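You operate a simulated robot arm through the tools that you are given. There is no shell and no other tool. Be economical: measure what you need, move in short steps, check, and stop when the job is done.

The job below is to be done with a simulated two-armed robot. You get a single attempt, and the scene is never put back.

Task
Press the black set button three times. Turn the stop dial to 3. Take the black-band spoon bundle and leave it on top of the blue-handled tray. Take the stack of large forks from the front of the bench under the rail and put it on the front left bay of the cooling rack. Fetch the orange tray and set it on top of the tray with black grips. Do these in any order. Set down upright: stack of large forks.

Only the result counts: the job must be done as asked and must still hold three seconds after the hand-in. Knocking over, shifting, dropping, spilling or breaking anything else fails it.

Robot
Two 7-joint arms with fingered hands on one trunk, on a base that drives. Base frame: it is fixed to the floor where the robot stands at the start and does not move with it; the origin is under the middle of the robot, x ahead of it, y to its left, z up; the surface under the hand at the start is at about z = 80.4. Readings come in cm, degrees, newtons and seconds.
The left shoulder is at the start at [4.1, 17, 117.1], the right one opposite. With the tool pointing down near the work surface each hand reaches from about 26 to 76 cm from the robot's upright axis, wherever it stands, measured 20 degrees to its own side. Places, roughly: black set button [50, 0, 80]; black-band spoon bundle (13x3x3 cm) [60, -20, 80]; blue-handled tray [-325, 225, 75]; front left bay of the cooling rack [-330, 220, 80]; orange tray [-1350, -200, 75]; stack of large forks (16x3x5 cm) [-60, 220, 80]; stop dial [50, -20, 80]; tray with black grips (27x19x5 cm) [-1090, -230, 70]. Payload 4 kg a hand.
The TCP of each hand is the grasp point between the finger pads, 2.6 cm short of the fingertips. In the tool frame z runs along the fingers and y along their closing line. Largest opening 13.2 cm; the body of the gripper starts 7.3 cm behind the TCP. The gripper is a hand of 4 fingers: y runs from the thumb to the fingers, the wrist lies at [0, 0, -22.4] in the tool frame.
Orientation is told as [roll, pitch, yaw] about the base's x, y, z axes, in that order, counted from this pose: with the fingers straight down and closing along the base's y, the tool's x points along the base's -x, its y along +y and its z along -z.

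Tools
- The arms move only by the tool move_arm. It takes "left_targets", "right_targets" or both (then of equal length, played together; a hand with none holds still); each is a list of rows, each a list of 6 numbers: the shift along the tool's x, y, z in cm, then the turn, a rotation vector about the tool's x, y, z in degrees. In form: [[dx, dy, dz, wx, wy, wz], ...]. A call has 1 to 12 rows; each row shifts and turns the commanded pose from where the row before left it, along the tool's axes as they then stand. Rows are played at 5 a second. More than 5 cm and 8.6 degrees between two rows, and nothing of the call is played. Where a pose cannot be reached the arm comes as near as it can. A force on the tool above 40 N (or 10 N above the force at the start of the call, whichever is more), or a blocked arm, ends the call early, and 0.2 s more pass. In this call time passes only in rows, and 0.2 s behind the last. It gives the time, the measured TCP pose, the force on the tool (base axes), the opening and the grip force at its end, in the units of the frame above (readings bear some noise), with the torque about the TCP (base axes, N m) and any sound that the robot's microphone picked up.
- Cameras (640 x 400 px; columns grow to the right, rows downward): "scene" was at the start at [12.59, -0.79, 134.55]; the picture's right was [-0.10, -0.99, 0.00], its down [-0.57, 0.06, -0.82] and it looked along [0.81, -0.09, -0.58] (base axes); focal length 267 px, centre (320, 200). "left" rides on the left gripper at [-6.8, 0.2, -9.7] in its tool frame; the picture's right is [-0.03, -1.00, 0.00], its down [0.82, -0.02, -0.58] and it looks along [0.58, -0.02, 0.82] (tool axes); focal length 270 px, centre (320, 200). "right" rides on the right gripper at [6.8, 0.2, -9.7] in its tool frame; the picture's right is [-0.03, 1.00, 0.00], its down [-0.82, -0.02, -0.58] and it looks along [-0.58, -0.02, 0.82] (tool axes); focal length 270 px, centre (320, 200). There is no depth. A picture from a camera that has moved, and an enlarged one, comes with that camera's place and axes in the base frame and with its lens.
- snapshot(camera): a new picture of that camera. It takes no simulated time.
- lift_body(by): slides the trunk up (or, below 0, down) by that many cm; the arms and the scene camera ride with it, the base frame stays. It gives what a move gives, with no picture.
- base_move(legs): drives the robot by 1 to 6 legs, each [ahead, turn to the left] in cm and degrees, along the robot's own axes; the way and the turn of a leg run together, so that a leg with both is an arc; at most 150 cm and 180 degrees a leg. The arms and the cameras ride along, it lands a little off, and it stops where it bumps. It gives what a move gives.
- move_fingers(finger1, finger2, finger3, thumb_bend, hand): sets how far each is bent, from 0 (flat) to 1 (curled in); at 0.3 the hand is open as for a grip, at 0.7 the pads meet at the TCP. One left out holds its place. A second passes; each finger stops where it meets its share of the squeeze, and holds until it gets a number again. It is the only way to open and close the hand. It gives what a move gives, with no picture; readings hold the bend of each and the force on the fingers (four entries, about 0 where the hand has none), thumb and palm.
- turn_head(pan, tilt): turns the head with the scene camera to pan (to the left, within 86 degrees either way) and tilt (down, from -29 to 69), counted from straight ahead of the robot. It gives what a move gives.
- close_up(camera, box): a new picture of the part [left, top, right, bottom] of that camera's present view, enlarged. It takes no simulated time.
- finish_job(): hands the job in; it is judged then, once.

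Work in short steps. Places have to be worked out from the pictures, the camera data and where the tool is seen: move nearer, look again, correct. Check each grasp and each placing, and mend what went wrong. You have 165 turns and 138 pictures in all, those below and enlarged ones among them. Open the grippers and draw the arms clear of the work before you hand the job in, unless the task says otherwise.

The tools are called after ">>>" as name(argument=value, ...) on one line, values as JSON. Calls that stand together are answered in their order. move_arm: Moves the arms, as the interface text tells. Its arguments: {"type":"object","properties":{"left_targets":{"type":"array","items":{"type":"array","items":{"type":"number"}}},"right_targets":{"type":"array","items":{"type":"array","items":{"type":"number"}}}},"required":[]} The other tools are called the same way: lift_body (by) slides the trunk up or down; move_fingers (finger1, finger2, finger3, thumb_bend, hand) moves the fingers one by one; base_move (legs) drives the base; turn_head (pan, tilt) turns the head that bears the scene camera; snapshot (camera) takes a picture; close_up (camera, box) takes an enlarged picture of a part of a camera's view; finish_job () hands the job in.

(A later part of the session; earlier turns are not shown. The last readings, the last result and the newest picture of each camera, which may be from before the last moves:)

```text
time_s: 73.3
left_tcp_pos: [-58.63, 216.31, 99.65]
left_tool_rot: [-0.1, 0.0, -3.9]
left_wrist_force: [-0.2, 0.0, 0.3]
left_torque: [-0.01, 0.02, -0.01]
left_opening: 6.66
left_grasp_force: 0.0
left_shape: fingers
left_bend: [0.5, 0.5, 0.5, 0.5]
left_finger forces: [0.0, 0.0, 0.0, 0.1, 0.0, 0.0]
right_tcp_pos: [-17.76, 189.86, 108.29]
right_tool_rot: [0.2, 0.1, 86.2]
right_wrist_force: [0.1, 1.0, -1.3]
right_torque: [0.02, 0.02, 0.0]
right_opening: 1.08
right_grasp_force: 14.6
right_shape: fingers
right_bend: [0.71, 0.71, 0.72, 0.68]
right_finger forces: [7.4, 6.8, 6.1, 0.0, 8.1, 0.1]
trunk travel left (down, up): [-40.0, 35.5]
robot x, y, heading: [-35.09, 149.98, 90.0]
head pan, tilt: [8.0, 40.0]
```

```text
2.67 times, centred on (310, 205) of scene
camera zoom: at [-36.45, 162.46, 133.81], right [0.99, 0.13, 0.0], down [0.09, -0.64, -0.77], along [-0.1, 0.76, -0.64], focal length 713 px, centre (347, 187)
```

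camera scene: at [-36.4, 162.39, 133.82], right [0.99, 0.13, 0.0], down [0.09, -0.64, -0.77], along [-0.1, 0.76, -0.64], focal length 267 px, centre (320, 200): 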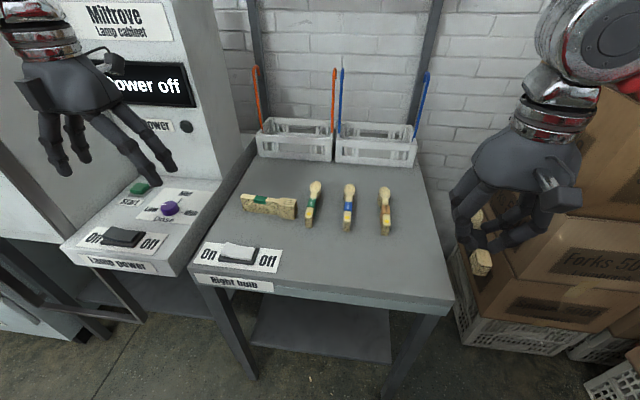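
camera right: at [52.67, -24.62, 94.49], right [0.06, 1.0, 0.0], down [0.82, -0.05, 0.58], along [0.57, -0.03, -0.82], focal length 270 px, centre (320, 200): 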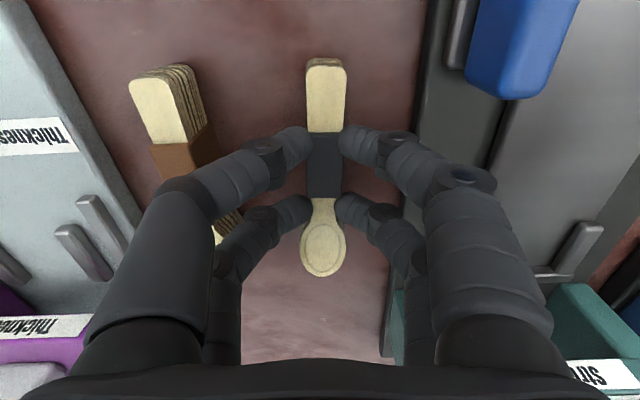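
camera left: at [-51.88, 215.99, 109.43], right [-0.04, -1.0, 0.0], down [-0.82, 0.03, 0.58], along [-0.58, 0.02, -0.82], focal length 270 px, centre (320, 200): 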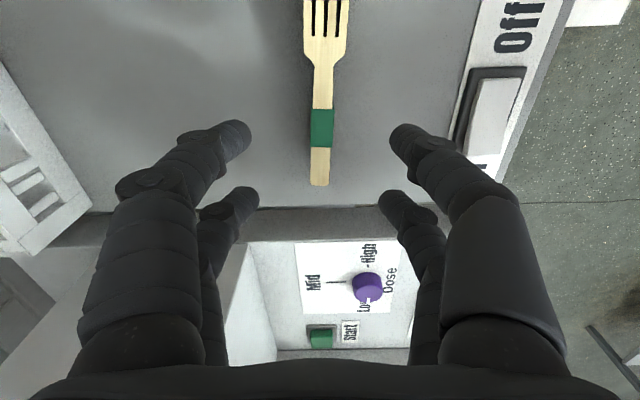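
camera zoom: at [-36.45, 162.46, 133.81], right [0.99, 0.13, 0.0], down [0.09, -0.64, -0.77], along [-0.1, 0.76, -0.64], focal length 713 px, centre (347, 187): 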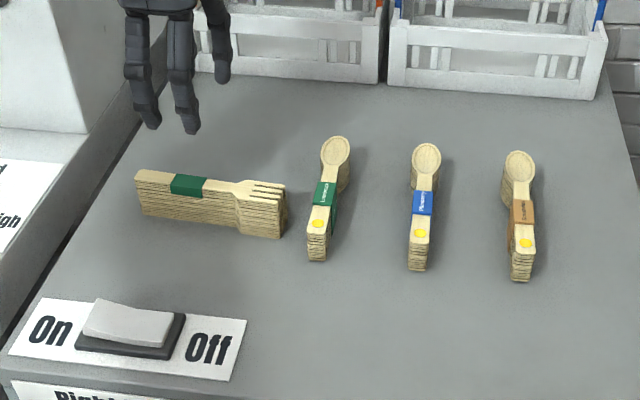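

Only one fork stack there; yaw −4° matches. I shift −0.4 in y and descend to TCP z≈84.2.

>>> move_arm(left_targets=[[0, -0.4, 4.5, 0, 0, 0], [0, 0, 4.5, 0, 0, 0], [0, 0, 4, 0, 0, 0], [0, 0, 1.5, 0, 0, 0], [0, 0, 0.9, 0, 0, 0]])

>>> snapshot(camera="left")

>>> close_up(camera="scene", box=[190, 130, 430, 280])

```text
time_s: 74.7
left_tcp_pos: [-58.43, 216.39, 85.25]
left_tool_rot: [0.5, -0.1, -3.9]
left_wrist_force: [-1.3, -1.7, 18.8]
left_torque: [-0.95, 0.19, -0.09]
left_opening: 6.92
left_grasp_force: 9.4
left_shape: fingers
left_bend: [0.5, 0.5, 0.5, 0.49]
left_finger forces: [0.1, 0.0, 10.9, 0.1, 7.0, 0.0]
right_tcp_pos: [-17.86, 189.91, 108.3]
right_tool_rot: [0.3, 0.1, 86.1]
right_wrist_force: [0.9, -0.2, 0.2]
right_torque: [-0.01, -0.03, 0.02]
right_opening: 1.06
right_grasp_force: 14.5
right_shape: fingers
right_bend: [0.71, 0.71, 0.72, 0.68]
right_finger forces: [7.3, 6.8, 6.0, 0.0, 8.1, 0.1]
trunk travel left (down, up): [-40.0, 35.5]
robot x, y, heading: [-35.15, 149.85, 89.8]
head pan, tilt: [8.0, 40.0]
stopped in row 5 (left hand): the force on the tool passed its limit at 42 N (the readings are from after the stop); the commanded pose is now the measured one
```

```text
91 pictures are left
camera left: at [-51.85, 215.96, 95.04], right [-0.04, -1.0, -0.01], down [-0.82, 0.03, 0.58], along [-0.57, 0.03, -0.82], focal length 270 px, centre (320, 200)
```

left: 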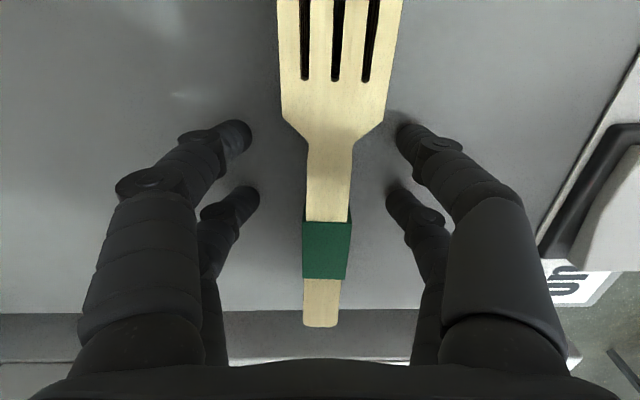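

```text
2.67 times, centred on (310, 205) of scene
camera zoom: at [-36.36, 162.38, 133.81], right [0.99, 0.13, 0.0], down [0.09, -0.64, -0.77], along [-0.1, 0.76, -0.64], focal length 713 px, centre (347, 187)
```

zoom: 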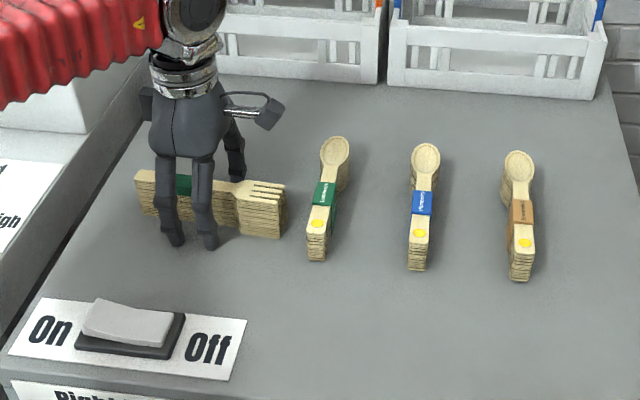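

The −y fingers touched the bench top (≈82 here). I raise 0.6 cm and close on the stack.

>>> move_arm(left_targets=[[0, 0, -0.7, 0, 0, 0]])

>>> move_fingers(hand="left", finger1=0.74, finger2=0.74, finger3=0.74, thumb_bend=0.74)

>>> snapshot(camera="left")

```text
time_s: 75.1
left_tcp_pos: [-58.58, 216.27, 85.45]
left_tool_rot: [0.4, 0.0, -3.7]
left_wrist_force: [0.6, 0.6, 0.1]
left_torque: [0.01, 0.01, -0.01]
left_opening: 6.61
left_grasp_force: 0.0
left_shape: fingers
left_bend: [0.5, 0.5, 0.5, 0.5]
left_finger forces: [0.0, 0.0, 0.0, 0.0, 0.0, 0.0]
right_tcp_pos: [-17.75, 189.92, 108.25]
right_tool_rot: [0.3, 0.2, 86.1]
right_wrist_force: [1.2, 0.3, -0.1]
right_torque: [-0.01, -0.04, -0.01]
right_opening: 1.06
right_grasp_force: 14.4
right_shape: fingers
right_bend: [0.71, 0.71, 0.72, 0.68]
right_finger forces: [7.4, 6.8, 6.1, 0.1, 8.1, 0.0]
trunk travel left (down, up): [-40.0, 35.5]
robot x, y, heading: [-35.37, 149.58, 89.5]
head pan, tilt: [8.0, 40.0]
```

```text
time_s: 76.1
left_tcp_pos: [-58.61, 216.33, 85.63]
left_tool_rot: [0.3, -0.1, -3.8]
left_wrist_force: [-0.2, 0.0, -1.3]
left_torque: [-0.01, 0.07, 0.04]
left_opening: 1.33
left_grasp_force: 16.4
left_shape: fingers
left_bend: [0.7, 0.71, 0.71, 0.69]
left_finger forces: [8.3, 8.2, 7.2, 0.1, 9.2, 0.0]
right_tcp_pos: [-17.85, 189.83, 108.35]
right_tool_rot: [0.3, 0.1, 86.1]
right_wrist_force: [-0.1, 0.0, -1.2]
right_torque: [0.04, -0.01, 0.0]
right_opening: 1.09
right_grasp_force: 14.2
right_shape: fingers
right_bend: [0.71, 0.71, 0.72, 0.68]
right_finger forces: [7.4, 6.8, 6.0, 0.0, 8.1, 0.0]
trunk travel left (down, up): [-40.0, 35.5]
robot x, y, heading: [-35.44, 150.19, 89.5]
head pan, tilt: [8.0, 40.0]
```

```text
89 pictures are left
camera left: at [-51.92, 215.86, 95.42], right [-0.04, -1.0, -0.01], down [-0.82, 0.03, 0.58], along [-0.58, 0.03, -0.82], focal length 270 px, centre (320, 200)
```

left: 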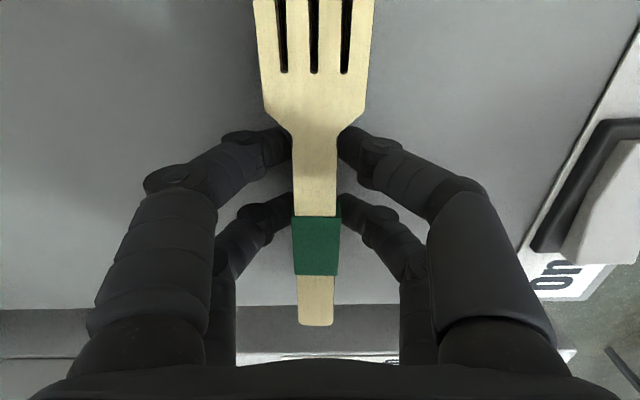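

Good grip (16 N, all fingers). I lift, then draw the hand back toward me.

>>> move_arm(left_targets=[[0, 0, -1.5, 0, 0, 0], [0, 0, -3.5, 0, 0, 0], [0, 0, -4.5, 0, 0, 0], [0, 0, -4.5, 0, 0, 0], [0, 0, -4.5, 0, 0, 0], [0, 0, -4.5, 0, 0, 0], [0, -4.5, 0, 0, 0, 0], [0, -4.5, 0, 0, 0, 0], [0, -4.5, 0, 0, 0, 0], [0, -4.5, 0, 0, 0, 0]])

>>> turn_head(pan=60, tilt=20)

>>> snapshot(camera="scene")

```text
time_s: 78.3
left_tcp_pos: [-60.04, 198.07, 108.26]
left_tool_rot: [0.5, 0.0, -3.8]
left_wrist_force: [0.1, 0.2, -1.9]
left_torque: [0.02, 0.0, -0.01]
left_opening: 1.3
left_grasp_force: 16.2
left_shape: fingers
left_bend: [0.7, 0.71, 0.71, 0.69]
left_finger forces: [8.2, 8.0, 7.1, 0.1, 8.9, 0.0]
right_tcp_pos: [-17.91, 189.88, 108.28]
right_tool_rot: [0.2, 0.1, 86.0]
right_wrist_force: [0.1, 1.1, -0.2]
right_torque: [-0.03, 0.02, 0.0]
right_opening: 1.08
right_grasp_force: 14.3
right_shape: fingers
right_bend: [0.71, 0.71, 0.72, 0.68]
right_finger forces: [7.4, 6.8, 6.1, 0.1, 8.2, 0.0]
trunk travel left (down, up): [-40.0, 35.5]
robot x, y, heading: [-35.48, 149.98, 89.8]
head pan, tilt: [8.0, 40.0]
```

```text
time_s: 79.5
left_tcp_pos: [-60.02, 198.16, 108.42]
left_tool_rot: [0.3, 0.0, -3.8]
left_wrist_force: [0.6, 0.1, 0.2]
left_torque: [0.02, 0.0, 0.02]
left_opening: 1.32
left_grasp_force: 15.8
left_shape: fingers
left_bend: [0.7, 0.71, 0.71, 0.69]
left_finger forces: [8.1, 8.0, 7.2, 0.2, 8.9, 0.1]
right_tcp_pos: [-17.92, 189.82, 108.44]
right_tool_rot: [0.2, 0.2, 86.1]
right_wrist_force: [-0.5, 0.4, 0.2]
right_torque: [-0.02, 0.02, 0.04]
right_opening: 1.08
right_grasp_force: 14.3
right_shape: fingers
right_bend: [0.71, 0.71, 0.72, 0.68]
right_finger forces: [7.4, 6.9, 6.1, 0.1, 8.1, 0.1]
trunk travel left (down, up): [-40.0, 35.5]
robot x, y, heading: [-35.16, 149.69, 89.7]
head pan, tilt: [60.0, 20.0]
```

```text
88 pictures are left
camera scene: at [-43.3, 158.68, 136.96], right [0.51, 0.86, 0.0], down [0.3, -0.17, -0.94], along [-0.81, 0.47, -0.34], focal length 267 px, centre (320, 200)
```

scene: 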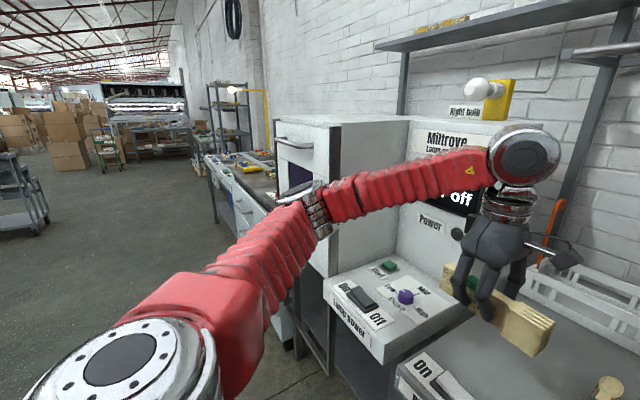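

Both objects held. I back off 60 cm, turn left 90° to face −x, and look down the lane.

>>> base_move(legs=[[-58, 0], [0, 90]])

>>> turn_head(pan=0, tilt=20)

>>> snapshot(camera="scene")

```text
time_s: 84.3
left_tcp_pos: [-72.78, 130.84, 108.41]
left_tool_rot: [0.5, -0.1, 12.8]
left_wrist_force: [-1.1, -0.2, -1.3]
left_torque: [0.05, -0.03, 0.02]
left_opening: 1.31
left_grasp_force: 16.2
left_shape: fingers
left_bend: [0.7, 0.71, 0.71, 0.69]
left_finger forces: [8.1, 7.8, 7.1, 0.1, 9.0, 0.0]
right_tcp_pos: [-29.94, 134.8, 108.53]
right_tool_rot: [0.1, 0.0, 102.7]
right_wrist_force: [-1.1, -1.2, -0.8]
right_torque: [0.08, -0.05, 0.0]
right_opening: 1.06
right_grasp_force: 14.4
right_shape: fingers
right_bend: [0.71, 0.71, 0.72, 0.68]
right_finger forces: [7.6, 6.7, 6.3, 0.0, 8.0, 0.0]
trunk travel left (down, up): [-40.0, 35.5]
robot x, y, heading: [-33.65, 92.34, 106.3]
head pan, tilt: [60.0, 20.0]
stopped in leg 2: the robot was blocked; the commanded pose is now the measured one
```

```text
time_s: 85.6
left_tcp_pos: [-72.68, 131.05, 108.42]
left_tool_rot: [0.4, 0.0, 12.6]
left_wrist_force: [-0.3, 0.0, -0.5]
left_torque: [-0.01, 0.05, 0.03]
left_opening: 1.31
left_grasp_force: 16.4
left_shape: fingers
left_bend: [0.7, 0.71, 0.71, 0.69]
left_finger forces: [8.2, 7.9, 7.2, 0.1, 8.8, 0.0]
right_tcp_pos: [-29.9, 134.86, 108.39]
right_tool_rot: [0.2, 0.2, 102.6]
right_wrist_force: [0.2, 0.2, -0.3]
right_torque: [-0.02, 0.04, 0.0]
right_opening: 1.04
right_grasp_force: 14.4
right_shape: fingers
right_bend: [0.71, 0.71, 0.72, 0.68]
right_finger forces: [7.7, 6.7, 6.5, 0.1, 8.0, 0.0]
trunk travel left (down, up): [-40.0, 35.5]
robot x, y, heading: [-34.07, 92.3, 106.3]
head pan, tilt: [0.0, 20.0]
```

```text
87 pictures are left
camera scene: at [-37.61, 104.89, 136.96], right [0.96, 0.28, 0.0], down [0.1, -0.33, -0.94], along [-0.26, 0.9, -0.34], focal length 267 px, centre (320, 200)
```

scene: 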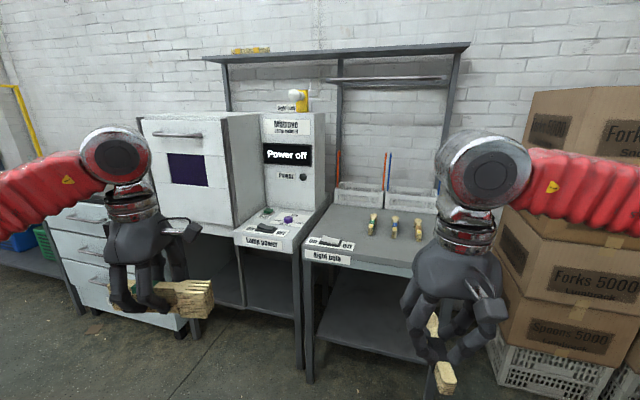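

Blocked again early in the turn. I look right/down and left/down to find what I'm touching.

>>> turn_head(pan=-86, tilt=50)

>>> snapshot(camera="scene")

>>> turn_head(pan=86, tilt=50)

>>> snapshot(camera="scene")

```text
time_s: 87.2
left_tcp_pos: [-72.61, 131.13, 108.39]
left_tool_rot: [0.4, -0.1, 12.7]
left_wrist_force: [0.8, 0.0, -0.2]
left_torque: [0.0, 0.01, -0.02]
left_opening: 1.32
left_grasp_force: 16.1
left_shape: fingers
left_bend: [0.7, 0.71, 0.71, 0.69]
left_finger forces: [8.2, 7.9, 7.2, 0.0, 8.9, 0.0]
right_tcp_pos: [-29.84, 135.0, 108.4]
right_tool_rot: [0.2, 0.1, 102.6]
right_wrist_force: [0.8, 0.6, -0.2]
right_torque: [-0.01, -0.01, 0.02]
right_opening: 1.06
right_grasp_force: 14.4
right_shape: fingers
right_bend: [0.71, 0.71, 0.72, 0.68]
right_finger forces: [7.8, 6.6, 6.4, 0.1, 8.0, 0.1]
trunk travel left (down, up): [-40.0, 35.5]
robot x, y, heading: [-33.82, 91.78, 106.3]
head pan, tilt: [-85.9, 50.0]
```

```text
86 pictures are left
camera scene: at [-27.78, 98.64, 132.41], right [0.35, -0.94, 0.0], down [-0.72, -0.27, -0.64], along [0.6, 0.22, -0.77], focal length 267 px, centre (320, 200)
```

scene: 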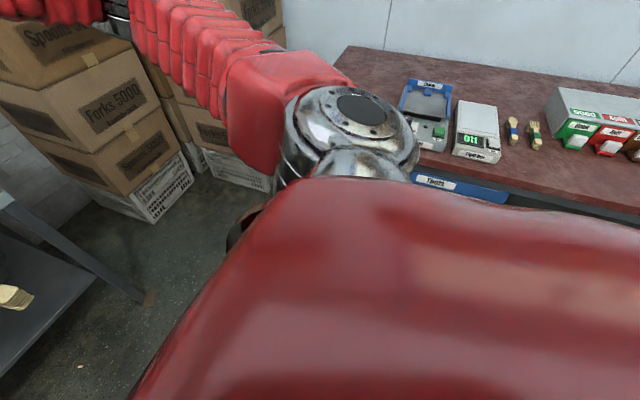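

```text
time_s: 89.8
left_tcp_pos: [-72.57, 130.89, 108.46]
left_tool_rot: [0.4, -0.1, 12.7]
left_wrist_force: [0.0, 0.5, -1.1]
left_torque: [0.0, 0.05, -0.02]
left_opening: 1.3
left_grasp_force: 16.4
left_shape: fingers
left_bend: [0.7, 0.71, 0.71, 0.69]
left_finger forces: [8.2, 7.8, 7.2, 0.1, 8.8, 0.0]
right_tcp_pos: [-29.93, 135.02, 108.42]
right_tool_rot: [0.3, 0.2, 102.5]
right_wrist_force: [0.4, -0.1, -0.3]
right_torque: [0.01, 0.03, 0.03]
right_opening: 1.05
right_grasp_force: 14.1
right_shape: fingers
right_bend: [0.71, 0.71, 0.72, 0.68]
right_finger forces: [7.7, 6.7, 6.4, 0.0, 7.9, 0.0]
trunk travel left (down, up): [-40.0, 35.5]
robot x, y, heading: [-33.98, 92.27, 106.5]
head pan, tilt: [85.9, 50.0]
```

```text
85 pictures are left
camera scene: at [-42.52, 94.33, 132.4], right [-0.21, 0.98, 0.0], down [0.75, 0.16, -0.64], along [-0.63, -0.14, -0.77], focal length 267 px, centre (320, 200)
```

scene: 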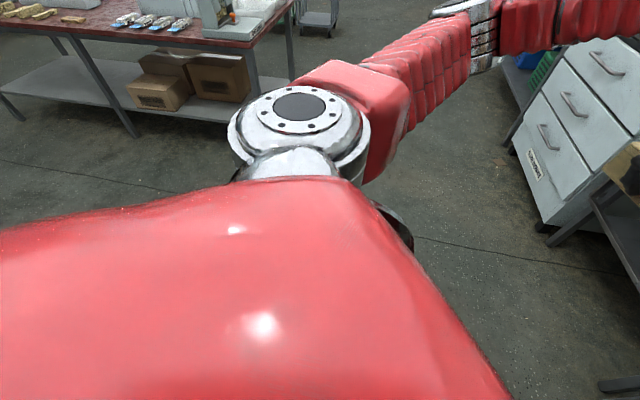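

My working hypothesis: the base has a long tail (~1.1 m) that swung into the brown bench (and earlier the table behind). I shuttle sideways to −x: forward, slight right turn, reverse, turn back, forward.

>>> base_move(legs=[[50, 0], [0, -31], [-85, 0], [0, 31], [60, 0]])

```text
time_s: 95.2
left_tcp_pos: [-62.47, 188.67, 108.75]
left_tool_rot: [0.5, 0.1, -17.7]
left_wrist_force: [0.9, -0.5, 0.2]
left_torque: [0.03, 0.08, 0.03]
left_opening: 1.31
left_grasp_force: 15.7
left_shape: fingers
left_bend: [0.71, 0.71, 0.71, 0.69]
left_finger forces: [7.7, 8.2, 7.1, 0.0, 8.8, 0.1]
right_tcp_pos: [-23.57, 170.45, 108.54]
right_tool_rot: [0.4, 0.1, 72.3]
right_wrist_force: [0.8, -0.7, -0.1]
right_torque: [0.02, 0.08, 0.02]
right_opening: 1.06
right_grasp_force: 14.7
right_shape: fingers
right_bend: [0.71, 0.71, 0.72, 0.68]
right_finger forces: [7.5, 6.9, 6.4, 0.0, 8.2, 0.0]
trunk travel left (down, up): [-40.0, 35.5]
robot x, y, heading: [-51.4, 136.45, 78.7]
head pan, tilt: [85.9, 50.0]
stopped in leg 3: the robot was blocked; the commanded pose is now the measured one
```

Blocked again, now while reversing – so my model is wrong. I look around at both sides with shallower tilt.

>>> turn_head(pan=86, tilt=20)

>>> snapshot(camera="scene")

>>> turn_head(pan=-86, tilt=20)

>>> snapshot(camera="scene")

```text
time_s: 96.1
left_tcp_pos: [-62.93, 188.89, 108.58]
left_tool_rot: [0.4, -0.2, -17.5]
left_wrist_force: [0.0, -0.1, -0.6]
left_torque: [-0.04, -0.01, 0.02]
left_opening: 1.28
left_grasp_force: 15.7
left_shape: fingers
left_bend: [0.71, 0.71, 0.71, 0.69]
left_finger forces: [7.8, 8.1, 7.0, 0.0, 8.9, 0.0]
right_tcp_pos: [-24.0, 170.78, 108.61]
right_tool_rot: [0.2, 0.1, 72.4]
right_wrist_force: [-0.2, 0.4, 0.2]
right_torque: [-0.02, -0.02, 0.0]
right_opening: 1.07
right_grasp_force: 14.4
right_shape: fingers
right_bend: [0.71, 0.71, 0.72, 0.68]
right_finger forces: [7.6, 6.8, 6.4, 0.0, 8.3, 0.0]
trunk travel left (down, up): [-40.0, 35.5]
robot x, y, heading: [-51.34, 136.12, 78.3]
head pan, tilt: [85.9, 20.0]
```

```text
84 pictures are left
camera scene: at [-60.01, 142.94, 136.95], right [0.27, 0.96, 0.0], down [0.33, -0.09, -0.94], along [-0.9, 0.25, -0.34], focal length 267 px, centre (320, 200)
```

scene: 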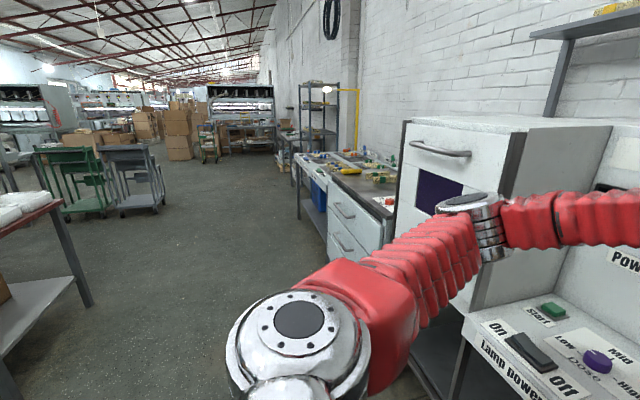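

```text
time_s: 98.7
left_tcp_pos: [-63.04, 188.82, 108.45]
left_tool_rot: [0.4, -0.1, -17.5]
left_wrist_force: [0.1, 0.7, -0.9]
left_torque: [0.0, 0.05, 0.0]
left_opening: 1.3
left_grasp_force: 16.0
left_shape: fingers
left_bend: [0.71, 0.71, 0.71, 0.69]
left_finger forces: [7.8, 8.1, 7.0, 0.0, 8.8, 0.0]
right_tcp_pos: [-23.92, 170.77, 108.37]
right_tool_rot: [0.2, 0.0, 72.4]
right_wrist_force: [0.2, 0.0, -0.3]
right_torque: [-0.01, 0.01, -0.01]
right_opening: 1.04
right_grasp_force: 14.9
right_shape: fingers
right_bend: [0.71, 0.71, 0.72, 0.68]
right_finger forces: [7.6, 6.9, 6.5, 0.0, 8.2, 0.0]
trunk travel left (down, up): [-40.0, 35.5]
robot x, y, heading: [-51.92, 136.48, 78.8]
head pan, tilt: [-85.9, 20.0]
```

```text
83 pictures are left
camera scene: at [-41.75, 139.23, 136.96], right [-0.13, -0.99, 0.0], down [-0.34, 0.04, -0.94], along [0.93, -0.12, -0.34], focal length 267 px, centre (320, 200)
```

scene: 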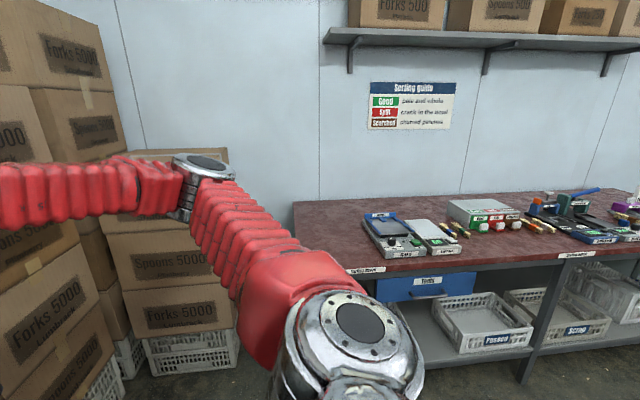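

The sides look clear; I need to see behind. The left wrist camera looks back toward the robot when its yaw is neutral, so I swing the left hand out to the left and turn it to look rearward.

>>> move_arm(left_targets=[[3.8, -3.1, 0, 0, 0, 0], [3.8, -3.1, 0, 0, 0, 0], [3.8, -3.1, 0, 0, 0, 0], [3.8, -3.1, 0, 0, 0, 0], [3.8, -3.1, 0, 0, 0, 0], [3.8, -3.1, 0, 0, 0, 0], [0, 0, 0, 0, 0, -8.5], [0, 0, 0, 0, 0, -8.5], [0, 0, 0, 0, 0, -8.5], [0, 0, 0, 0, 0, -8.5], [0, 0, 0, 0, 0, -8.5], [0, 0, 0, 0, 0, -8.5]])

>>> snapshot(camera="left")

```text
time_s: 101.3
left_tcp_pos: [-90.15, 178.0, 108.37]
left_tool_rot: [0.1, -0.4, 33.7]
left_wrist_force: [0.4, 0.0, -0.5]
left_torque: [-0.01, 0.0, -0.01]
left_opening: 1.25
left_grasp_force: 15.4
left_shape: fingers
left_bend: [0.71, 0.71, 0.71, 0.69]
left_finger forces: [7.9, 7.7, 7.0, 0.1, 8.6, 0.0]
right_tcp_pos: [-24.03, 170.65, 108.57]
right_tool_rot: [0.2, 0.2, 72.4]
right_wrist_force: [0.2, 0.3, 0.6]
right_torque: [0.0, 0.01, 0.01]
right_opening: 1.07
right_grasp_force: 14.9
right_shape: fingers
right_bend: [0.71, 0.71, 0.72, 0.68]
right_finger forces: [7.6, 7.0, 6.4, 0.0, 8.2, 0.0]
trunk travel left (down, up): [-40.0, 35.5]
robot x, y, heading: [-51.9, 136.46, 78.3]
head pan, tilt: [-85.9, 20.0]
```

```text
82 pictures are left
camera left: at [-84.83, 181.78, 118.19], right [0.58, -0.82, 0.0], down [-0.67, -0.47, 0.57], along [-0.47, -0.33, -0.82], focal length 270 px, centre (320, 200)
```

left: 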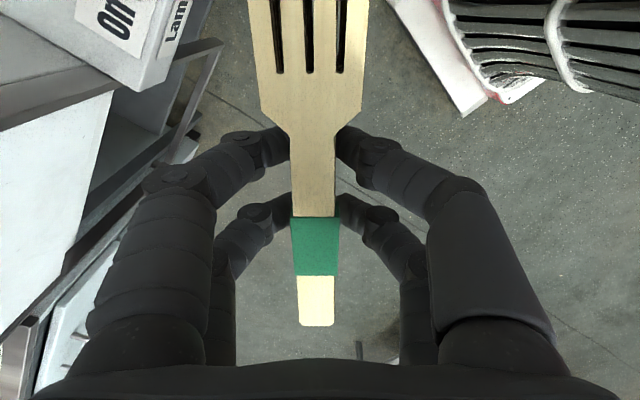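

I see the white base corner. I rotate the camera further to look rearward.

>>> move_arm(left_targets=[[0, 0, 0, 0, 0, -8.5], [0, 0, 0, 0, 0, -8.5], [0, 0, 0, 0, 0, -8.5], [0, 0, 0, 0, 0, -8.5], [0, 0, 0, 0, 0, -8.5], [0, 0, 0, 0, 0, -8.5]])

>>> snapshot(camera="left")

```text
time_s: 102.7
left_tcp_pos: [-90.27, 177.9, 108.24]
left_tool_rot: [-0.1, -0.4, 84.6]
left_wrist_force: [-0.5, 0.4, -0.5]
left_torque: [0.01, -0.03, -0.02]
left_opening: 1.28
left_grasp_force: 15.8
left_shape: fingers
left_bend: [0.71, 0.71, 0.71, 0.69]
left_finger forces: [7.8, 7.7, 7.0, 0.0, 8.6, 0.1]
right_tcp_pos: [-23.97, 170.73, 108.48]
right_tool_rot: [0.2, 0.1, 72.5]
right_wrist_force: [-0.4, -0.6, -0.1]
right_torque: [-0.03, -0.01, 0.02]
right_opening: 1.03
right_grasp_force: 14.4
right_shape: fingers
right_bend: [0.71, 0.71, 0.72, 0.68]
right_finger forces: [7.7, 6.8, 6.3, 0.1, 8.2, 0.0]
trunk travel left (down, up): [-40.0, 35.5]
robot x, y, heading: [-51.7, 136.7, 78.5]
head pan, tilt: [-85.9, 20.0]
```

```text
81 pictures are left
camera left: at [-89.99, 184.63, 118.15], right [1.0, -0.07, 0.0], down [-0.06, -0.82, 0.57], along [-0.04, -0.57, -0.82], focal length 270 px, centre (320, 200)
```

left: 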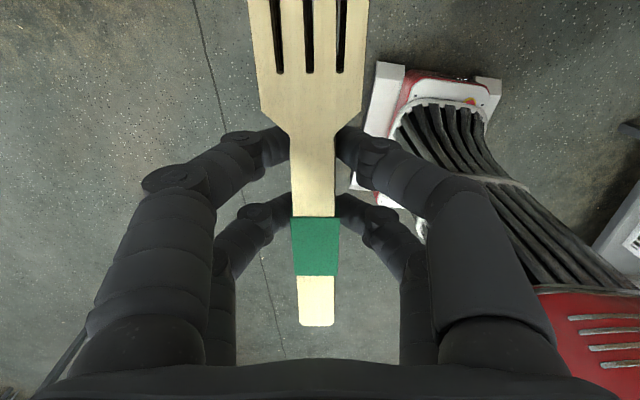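

The base is compact (~50×40 cm) and the floor around is clear, so the stop may have been incidental. I simply retry the reverse.

>>> base_move(legs=[[-40, 0]])

```text
time_s: 105.2
left_tcp_pos: [-98.56, 138.05, 108.49]
left_tool_rot: [-0.2, -0.5, 84.9]
left_wrist_force: [0.4, -0.3, -0.8]
left_torque: [-0.02, 0.01, 0.05]
left_opening: 1.28
left_grasp_force: 15.6
left_shape: fingers
left_bend: [0.71, 0.71, 0.71, 0.69]
left_finger forces: [7.7, 7.8, 6.9, 0.0, 8.7, 0.0]
right_tcp_pos: [-32.15, 131.25, 108.47]
right_tool_rot: [0.2, 0.0, 72.7]
right_wrist_force: [0.3, -0.7, -0.1]
right_torque: [0.02, -0.01, 0.03]
right_opening: 1.07
right_grasp_force: 15.5
right_shape: fingers
right_bend: [0.71, 0.71, 0.72, 0.68]
right_finger forces: [7.6, 6.9, 6.4, 0.1, 8.2, 0.0]
trunk travel left (down, up): [-40.0, 35.5]
robot x, y, heading: [-59.86, 96.9, 78.7]
head pan, tilt: [-85.9, 20.0]
```

It works now. I turn left to face −x (≈+101°).

>>> base_move(legs=[[0, 101]])

>>> turn_head(pan=0, tilt=20)

>>> snapshot(camera="scene")

```text
time_s: 108.1
left_tcp_pos: [-116.12, 97.92, 108.23]
left_tool_rot: [-0.4, -0.4, 130.3]
left_wrist_force: [-1.1, -0.5, 0.1]
left_torque: [0.06, -0.1, 0.0]
left_opening: 1.27
left_grasp_force: 15.7
left_shape: fingers
left_bend: [0.71, 0.71, 0.71, 0.69]
left_finger forces: [8.0, 7.8, 6.7, 0.1, 8.8, 0.0]
right_tcp_pos: [-64.86, 140.35, 108.79]
right_tool_rot: [0.1, 0.0, 118.1]
right_wrist_force: [-1.1, -0.6, -0.2]
right_torque: [0.05, -0.06, 0.01]
right_opening: 1.03
right_grasp_force: 14.3
right_shape: fingers
right_bend: [0.71, 0.71, 0.72, 0.68]
right_finger forces: [7.4, 6.7, 6.1, 0.1, 8.0, 0.0]
trunk travel left (down, up): [-40.0, 35.5]
robot x, y, heading: [-56.36, 98.73, 125.2]
head pan, tilt: [-85.9, 20.0]
stopped in leg 1: the robot was blocked; the commanded pose is now the measured one
```

```text
time_s: 109.7
left_tcp_pos: [-115.82, 98.0, 108.42]
left_tool_rot: [0.0, -0.5, 130.3]
left_wrist_force: [-0.7, 1.0, -0.5]
left_torque: [-0.01, -0.01, -0.01]
left_opening: 1.27
left_grasp_force: 15.4
left_shape: fingers
left_bend: [0.71, 0.71, 0.71, 0.69]
left_finger forces: [8.0, 7.8, 6.9, 0.0, 8.8, 0.0]
right_tcp_pos: [-64.5, 140.63, 108.54]
right_tool_rot: [0.3, 0.2, 118.1]
right_wrist_force: [0.0, 0.8, -0.8]
right_torque: [0.01, -0.01, 0.0]
right_opening: 1.02
right_grasp_force: 14.0
right_shape: fingers
right_bend: [0.71, 0.71, 0.72, 0.68]
right_finger forces: [7.4, 6.7, 6.2, 0.0, 7.9, 0.0]
trunk travel left (down, up): [-40.0, 35.5]
robot x, y, heading: [-56.4, 98.43, 125.5]
head pan, tilt: [0.0, 20.0]
```

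```text
80 pictures are left
camera scene: at [-63.95, 109.45, 136.96], right [0.82, 0.58, 0.0], down [0.2, -0.28, -0.94], along [-0.54, 0.77, -0.34], focal length 267 px, centre (320, 200)
```

scene: 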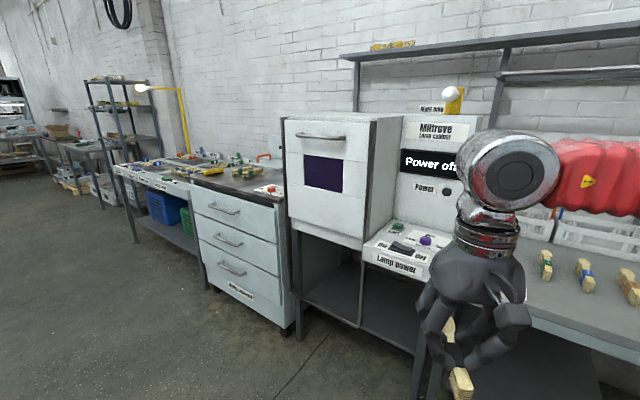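

Turns tend to abort at larger angles, so I use smaller turn legs.

>>> base_move(legs=[[0, 28]])

>>> base_move(legs=[[0, 27]])

>>> snapshot(camera="scene")

```text
time_s: 111.6
left_tcp_pos: [-108.56, 69.92, 108.56]
left_tool_rot: [-0.1, -0.3, 158.8]
left_wrist_force: [-0.2, -0.2, -1.3]
left_torque: [-0.05, 0.0, 0.01]
left_opening: 1.29
left_grasp_force: 15.8
left_shape: fingers
left_bend: [0.71, 0.71, 0.71, 0.69]
left_finger forces: [7.9, 7.6, 6.6, 0.0, 8.7, 0.0]
right_tcp_pos: [-83.8, 131.72, 108.56]
right_tool_rot: [0.2, 0.2, 146.4]
right_wrist_force: [0.4, 0.7, -0.9]
right_torque: [-0.02, -0.02, -0.02]
right_opening: 1.06
right_grasp_force: 14.0
right_shape: fingers
right_bend: [0.71, 0.71, 0.72, 0.68]
right_finger forces: [7.4, 6.6, 6.2, 0.1, 7.8, 0.0]
trunk travel left (down, up): [-40.0, 35.5]
robot x, y, heading: [-55.5, 101.0, 153.8]
head pan, tilt: [0.0, 20.0]
```

```text
time_s: 113.5
left_tcp_pos: [-88.66, 48.9, 108.6]
left_tool_rot: [-0.1, -0.4, -174.1]
left_wrist_force: [-0.6, -0.9, -0.9]
left_torque: [0.04, -0.03, -0.01]
left_opening: 1.27
left_grasp_force: 15.2
left_shape: fingers
left_bend: [0.71, 0.71, 0.71, 0.69]
left_finger forces: [7.9, 7.6, 6.8, 0.0, 8.8, 0.0]
right_tcp_pos: [-94.75, 115.42, 108.64]
right_tool_rot: [0.3, 0.4, 173.8]
right_wrist_force: [-0.4, -0.2, -1.0]
right_torque: [0.01, -0.02, -0.03]
right_opening: 1.02
right_grasp_force: 13.4
right_shape: fingers
right_bend: [0.71, 0.71, 0.72, 0.68]
right_finger forces: [7.4, 6.9, 6.4, 0.0, 7.9, 0.1]
trunk travel left (down, up): [-40.0, 35.5]
robot x, y, heading: [-55.67, 103.14, -179.3]
head pan, tilt: [0.0, 20.0]
```

```text
79 pictures are left
camera scene: at [-68.81, 103.23, 136.94], right [-0.01, 1.0, 0.0], down [0.34, 0.0, -0.94], along [-0.94, -0.01, -0.34], focal length 267 px, centre (320, 200)
```

scene: 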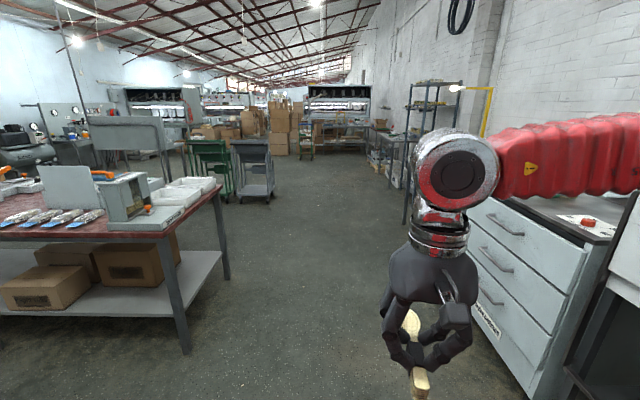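

Lane is clear at y≈103. I drive 170 cm and look to the right.

>>> base_move(legs=[[110, 0], [80, 0]])

>>> turn_head(pan=-60, tilt=25)

>>> snapshot(camera="scene")

```text
time_s: 123.2
left_tcp_pos: [-280.14, 49.95, 108.66]
left_tool_rot: [-0.1, -0.5, -175.3]
left_wrist_force: [0.4, 0.0, -0.5]
left_torque: [0.01, -0.01, 0.01]
left_opening: 1.26
left_grasp_force: 15.4
left_shape: fingers
left_bend: [0.71, 0.71, 0.71, 0.69]
left_finger forces: [8.0, 7.8, 6.9, 0.1, 8.9, 0.0]
right_tcp_pos: [-284.93, 116.54, 108.73]
right_tool_rot: [0.3, 0.3, 172.7]
right_wrist_force: [-0.7, -0.5, -0.2]
right_torque: [-0.01, 0.01, 0.0]
right_opening: 1.02
right_grasp_force: 14.3
right_shape: fingers
right_bend: [0.71, 0.71, 0.72, 0.68]
right_finger forces: [7.5, 6.9, 6.3, 0.1, 7.9, 0.0]
trunk travel left (down, up): [-40.0, 35.5]
robot x, y, heading: [-245.72, 103.44, 179.8]
head pan, tilt: [0.0, 20.0]
```

```text
time_s: 124.5
left_tcp_pos: [-280.05, 49.97, 108.73]
left_tool_rot: [-0.1, -0.4, -175.2]
left_wrist_force: [-0.1, -0.6, -1.3]
left_torque: [0.0, -0.01, 0.01]
left_opening: 1.28
left_grasp_force: 15.8
left_shape: fingers
left_bend: [0.71, 0.71, 0.71, 0.69]
left_finger forces: [8.0, 7.7, 6.8, 0.1, 8.8, 0.0]
right_tcp_pos: [-284.92, 116.42, 108.72]
right_tool_rot: [0.3, 0.2, 172.6]
right_wrist_force: [-0.4, -0.4, -0.4]
right_torque: [-0.01, 0.0, 0.0]
right_opening: 1.06
right_grasp_force: 14.5
right_shape: fingers
right_bend: [0.71, 0.71, 0.72, 0.68]
right_finger forces: [7.5, 6.8, 6.2, 0.0, 8.0, 0.0]
trunk travel left (down, up): [-40.0, 35.5]
robot x, y, heading: [-245.71, 103.49, 179.7]
head pan, tilt: [-60.0, 25.0]
```

```text
78 pictures are left
camera scene: at [-254.4, 111.75, 136.15], right [0.87, 0.49, 0.0], down [0.21, -0.37, -0.91], along [-0.45, 0.79, -0.42], focal length 267 px, centre (320, 200)
```

scene: 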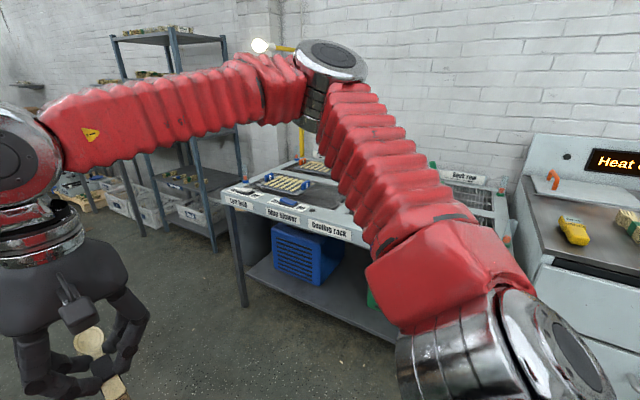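

The bench with "Cooling rack" is ahead-right. I drive 62 cm on, then turn right in three parts to face it.

>>> base_move(legs=[[62, 0]])

>>> base_move(legs=[[0, -30]])

>>> base_move(legs=[[0, -30]])

>>> base_move(legs=[[0, -30]])

>>> turn_head(pan=0, tilt=35)

>>> snapshot(camera="scene")

```text
time_s: 128.1
left_tcp_pos: [-344.28, 51.43, 108.71]
left_tool_rot: [-0.1, -0.4, -176.0]
left_wrist_force: [0.3, 0.0, -0.4]
left_torque: [0.02, -0.02, -0.02]
left_opening: 1.26
left_grasp_force: 15.5
left_shape: fingers
left_bend: [0.71, 0.71, 0.71, 0.69]
left_finger forces: [8.0, 7.9, 7.0, 0.1, 8.9, 0.0]
right_tcp_pos: [-348.04, 117.95, 108.75]
right_tool_rot: [0.3, 0.4, 171.9]
right_wrist_force: [-0.7, -0.5, -0.4]
right_torque: [0.02, -0.01, -0.02]
right_opening: 1.04
right_grasp_force: 14.7
right_shape: fingers
right_bend: [0.71, 0.71, 0.72, 0.68]
right_finger forces: [7.5, 6.9, 6.3, 0.0, 8.0, 0.0]
trunk travel left (down, up): [-40.0, 35.5]
robot x, y, heading: [-309.46, 104.58, 178.8]
head pan, tilt: [-60.0, 25.0]
```

```text
time_s: 130.2
left_tcp_pos: [-365.86, 75.92, 108.74]
left_tool_rot: [-0.1, -0.4, 154.1]
left_wrist_force: [-0.5, -0.3, -0.9]
left_torque: [0.0, 0.0, 0.02]
left_opening: 1.25
left_grasp_force: 15.0
left_shape: fingers
left_bend: [0.71, 0.71, 0.71, 0.69]
left_finger forces: [7.9, 7.6, 6.9, 0.0, 8.7, 0.0]
right_tcp_pos: [-335.8, 135.5, 108.68]
right_tool_rot: [0.3, 0.2, 141.8]
right_wrist_force: [-0.7, 0.2, 0.0]
right_torque: [-0.03, -0.01, 0.02]
right_opening: 1.02
right_grasp_force: 14.1
right_shape: fingers
right_bend: [0.71, 0.71, 0.72, 0.68]
right_finger forces: [7.5, 6.7, 6.4, 0.0, 7.9, 0.0]
trunk travel left (down, up): [-40.0, 35.5]
robot x, y, heading: [-310.43, 102.12, 148.4]
head pan, tilt: [-60.0, 25.0]
```

```text
time_s: 132.2
left_tcp_pos: [-371.53, 108.6, 108.79]
left_tool_rot: [-0.1, -0.4, 123.0]
left_wrist_force: [0.3, 0.3, -1.2]
left_torque: [-0.04, -0.01, -0.01]
left_opening: 1.27
left_grasp_force: 15.6
left_shape: fingers
left_bend: [0.71, 0.71, 0.71, 0.69]
left_finger forces: [8.1, 7.4, 7.1, 0.0, 8.4, 0.0]
right_tcp_pos: [-315.13, 144.07, 108.8]
right_tool_rot: [0.2, 0.2, 110.7]
right_wrist_force: [0.4, -0.2, -0.1]
right_torque: [-0.03, 0.01, 0.0]
right_opening: 1.03
right_grasp_force: 14.0
right_shape: fingers
right_bend: [0.71, 0.71, 0.72, 0.68]
right_finger forces: [7.6, 6.7, 6.3, 0.0, 8.0, 0.0]
trunk travel left (down, up): [-40.0, 35.5]
robot x, y, heading: [-312.6, 101.11, 117.6]
head pan, tilt: [-60.0, 25.0]
```

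```text
time_s: 134.4
left_tcp_pos: [-360.17, 137.22, 109.11]
left_tool_rot: [0.3, -0.4, 93.2]
left_wrist_force: [0.9, -0.3, -1.6]
left_torque: [-0.02, 0.05, 0.0]
left_opening: 1.23
left_grasp_force: 15.5
left_shape: fingers
left_bend: [0.71, 0.71, 0.71, 0.68]
left_finger forces: [8.2, 7.2, 7.0, 0.0, 8.5, 0.0]
right_tcp_pos: [-293.27, 139.83, 108.9]
right_tool_rot: [0.6, 0.1, 80.8]
right_wrist_force: [0.5, 0.3, -1.0]
right_torque: [0.01, 0.02, 0.02]
right_opening: 1.01
right_grasp_force: 14.3
right_shape: fingers
right_bend: [0.71, 0.71, 0.72, 0.68]
right_finger forces: [7.4, 6.8, 6.3, 0.0, 8.0, 0.0]
trunk travel left (down, up): [-40.0, 35.5]
robot x, y, heading: [-315.24, 101.38, 87.9]
head pan, tilt: [-60.0, 25.0]
stopped in leg 1: the robot was blocked; the commanded pose is now the measured one
```

```text
time_s: 135.7
left_tcp_pos: [-360.29, 137.0, 109.01]
left_tool_rot: [0.3, -0.5, 93.2]
left_wrist_force: [0.2, 0.1, -1.0]
left_torque: [-0.02, 0.0, -0.01]
left_opening: 1.25
left_grasp_force: 15.7
left_shape: fingers
left_bend: [0.71, 0.71, 0.71, 0.68]
left_finger forces: [8.4, 7.3, 7.0, 0.0, 8.4, 0.0]
right_tcp_pos: [-293.61, 139.78, 109.07]
right_tool_rot: [0.4, 0.2, 80.8]
right_wrist_force: [-0.5, 0.1, 0.5]
right_torque: [0.02, 0.02, 0.0]
right_opening: 1.03
right_grasp_force: 13.8
right_shape: fingers
right_bend: [0.71, 0.71, 0.72, 0.68]
right_finger forces: [7.5, 6.7, 6.3, 0.0, 8.0, 0.0]
trunk travel left (down, up): [-40.0, 35.5]
robot x, y, heading: [-315.34, 101.2, 87.8]
head pan, tilt: [0.0, 35.0]
```

```text
77 pictures are left
camera scene: at [-314.81, 114.31, 134.57], right [1.0, -0.04, 0.0], down [-0.02, -0.57, -0.82], along [0.03, 0.82, -0.57], focal length 267 px, centre (320, 200)
```

scene: 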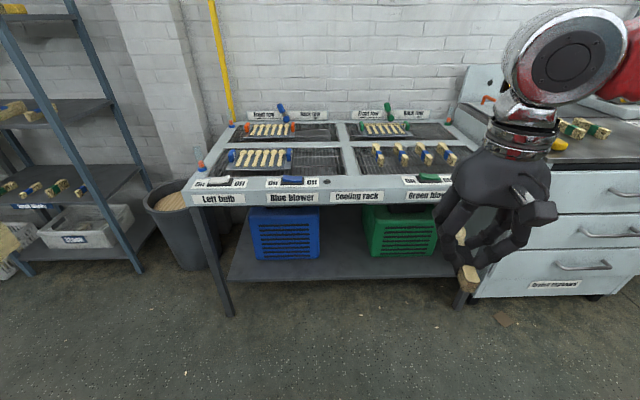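

Facing the cooling rack. Close-up of its bays.

>>> close_up(camera="scene", box=[180, 95, 480, 215])

```text
2.13 times, centred on (330, 155) of scene
camera zoom: at [-314.81, 114.31, 134.57], right [1.0, -0.04, 0.0], down [-0.02, -0.57, -0.82], along [0.03, 0.82, -0.57], focal length 570 px, centre (299, 296)
```

zoom: 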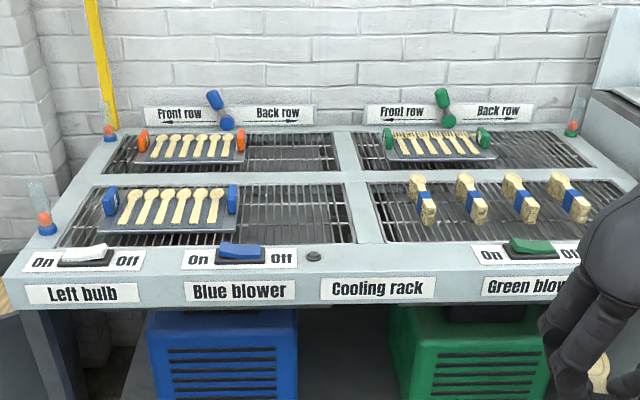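

Plan: forks along y in the free grate right of the blue tray (≈(−313, 223)); spoon bundle across the tray's spoons at ≈(−338, 226). I shift right and approach: small turn, 62 cm forward, turn back.

>>> base_move(legs=[[0, -13], [60, 0]])

>>> base_move(legs=[[0, 15]])

>>> turn_head(pan=8, tilt=45)

>>> snapshot(camera="scene")

```text
time_s: 137.8
left_tcp_pos: [-349.5, 151.44, 108.84]
left_tool_rot: [0.2, 0.0, 80.0]
left_wrist_force: [0.4, 0.2, -1.5]
left_torque: [-0.07, 0.05, 0.0]
left_opening: 1.22
left_grasp_force: 15.5
left_shape: fingers
left_bend: [0.71, 0.71, 0.71, 0.68]
left_finger forces: [8.2, 7.6, 7.0, 0.0, 8.7, 0.0]
right_tcp_pos: [-283.99, 139.26, 108.9]
right_tool_rot: [0.4, 0.3, 67.9]
right_wrist_force: [-0.2, 0.3, -0.9]
right_torque: [-0.04, 0.05, -0.03]
right_opening: 1.04
right_grasp_force: 13.3
right_shape: fingers
right_bend: [0.71, 0.71, 0.72, 0.68]
right_finger forces: [7.5, 6.8, 6.3, 0.0, 8.0, 0.1]
trunk travel left (down, up): [-40.0, 35.5]
robot x, y, heading: [-314.78, 106.72, 72.7]
head pan, tilt: [0.0, 35.0]
stopped in leg 2: the robot was blocked; the commanded pose is now the measured one
```

```text
time_s: 139.2
left_tcp_pos: [-359.91, 140.85, 108.93]
left_tool_rot: [0.1, -0.3, 94.9]
left_wrist_force: [0.0, 0.4, -1.2]
left_torque: [-0.04, -0.01, 0.0]
left_opening: 1.23
left_grasp_force: 15.1
left_shape: fingers
left_bend: [0.71, 0.71, 0.71, 0.68]
left_finger forces: [8.2, 7.5, 7.0, 0.0, 8.6, 0.0]
right_tcp_pos: [-293.45, 145.73, 109.15]
right_tool_rot: [0.4, 0.1, 82.8]
right_wrist_force: [-0.3, -0.4, -0.6]
right_torque: [-0.03, -0.01, 0.01]
right_opening: 1.02
right_grasp_force: 14.4
right_shape: fingers
right_bend: [0.71, 0.71, 0.72, 0.68]
right_finger forces: [7.5, 6.8, 6.3, 0.1, 7.9, 0.0]
trunk travel left (down, up): [-40.0, 35.5]
robot x, y, heading: [-313.75, 106.75, 87.7]
head pan, tilt: [0.0, 35.0]
```

```text
time_s: 139.9
left_tcp_pos: [-359.82, 140.76, 108.93]
left_tool_rot: [0.1, -0.4, 94.9]
left_wrist_force: [-0.2, 0.6, -0.6]
left_torque: [0.02, -0.01, 0.01]
left_opening: 1.22
left_grasp_force: 15.6
left_shape: fingers
left_bend: [0.71, 0.71, 0.71, 0.68]
left_finger forces: [8.1, 7.5, 6.9, 0.0, 8.6, 0.1]
right_tcp_pos: [-293.29, 145.73, 109.23]
right_tool_rot: [0.4, 0.1, 82.8]
right_wrist_force: [0.2, 0.3, -0.3]
right_torque: [-0.02, -0.01, 0.0]
right_opening: 1.03
right_grasp_force: 14.2
right_shape: fingers
right_bend: [0.71, 0.71, 0.72, 0.68]
right_finger forces: [7.6, 6.8, 6.2, 0.0, 7.8, 0.0]
trunk travel left (down, up): [-40.0, 35.5]
robot x, y, heading: [-313.61, 106.83, 88.0]
head pan, tilt: [8.0, 45.0]
```

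```text
75 pictures are left
camera scene: at [-314.35, 118.91, 133.1], right [0.99, 0.1, 0.0], down [0.07, -0.7, -0.71], along [-0.07, 0.7, -0.71], focal length 267 px, centre (320, 200)
```

scene: 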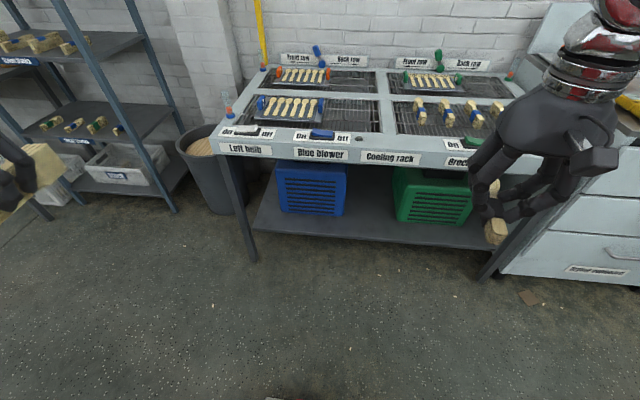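

Mixed legs tend to abort; single legs work better. I drive straight ahead 56 cm.

>>> base_move(legs=[[56, 0]])

>>> snapshot(camera="scene")

```text
time_s: 143.2
left_tcp_pos: [-357.97, 197.39, 109.05]
left_tool_rot: [0.1, -0.2, 95.1]
left_wrist_force: [0.1, 0.2, -0.7]
left_torque: [-0.04, -0.01, 0.03]
left_opening: 1.27
left_grasp_force: 15.4
left_shape: fingers
left_bend: [0.71, 0.71, 0.71, 0.68]
left_finger forces: [8.2, 7.5, 7.0, 0.0, 8.6, 0.1]
right_tcp_pos: [-291.37, 202.32, 109.17]
right_tool_rot: [0.4, 0.0, 82.9]
right_wrist_force: [0.2, 0.6, -0.7]
right_torque: [-0.02, 0.04, -0.02]
right_opening: 1.02
right_grasp_force: 14.2
right_shape: fingers
right_bend: [0.71, 0.71, 0.72, 0.68]
right_finger forces: [7.6, 6.8, 6.2, 0.0, 7.9, 0.0]
trunk travel left (down, up): [-40.0, 35.5]
robot x, y, heading: [-311.43, 163.1, 87.9]
head pan, tilt: [8.0, 45.0]
```

```text
74 pictures are left
camera scene: at [-312.37, 175.49, 133.08], right [0.99, 0.1, 0.0], down [0.07, -0.7, -0.71], along [-0.07, 0.7, -0.71], focal length 267 px, centre (320, 200)
```

scene: 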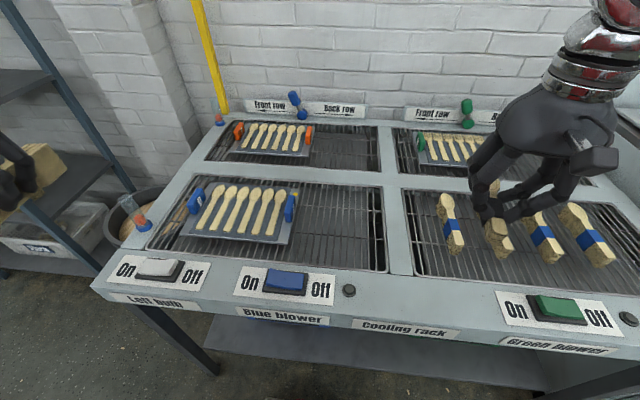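

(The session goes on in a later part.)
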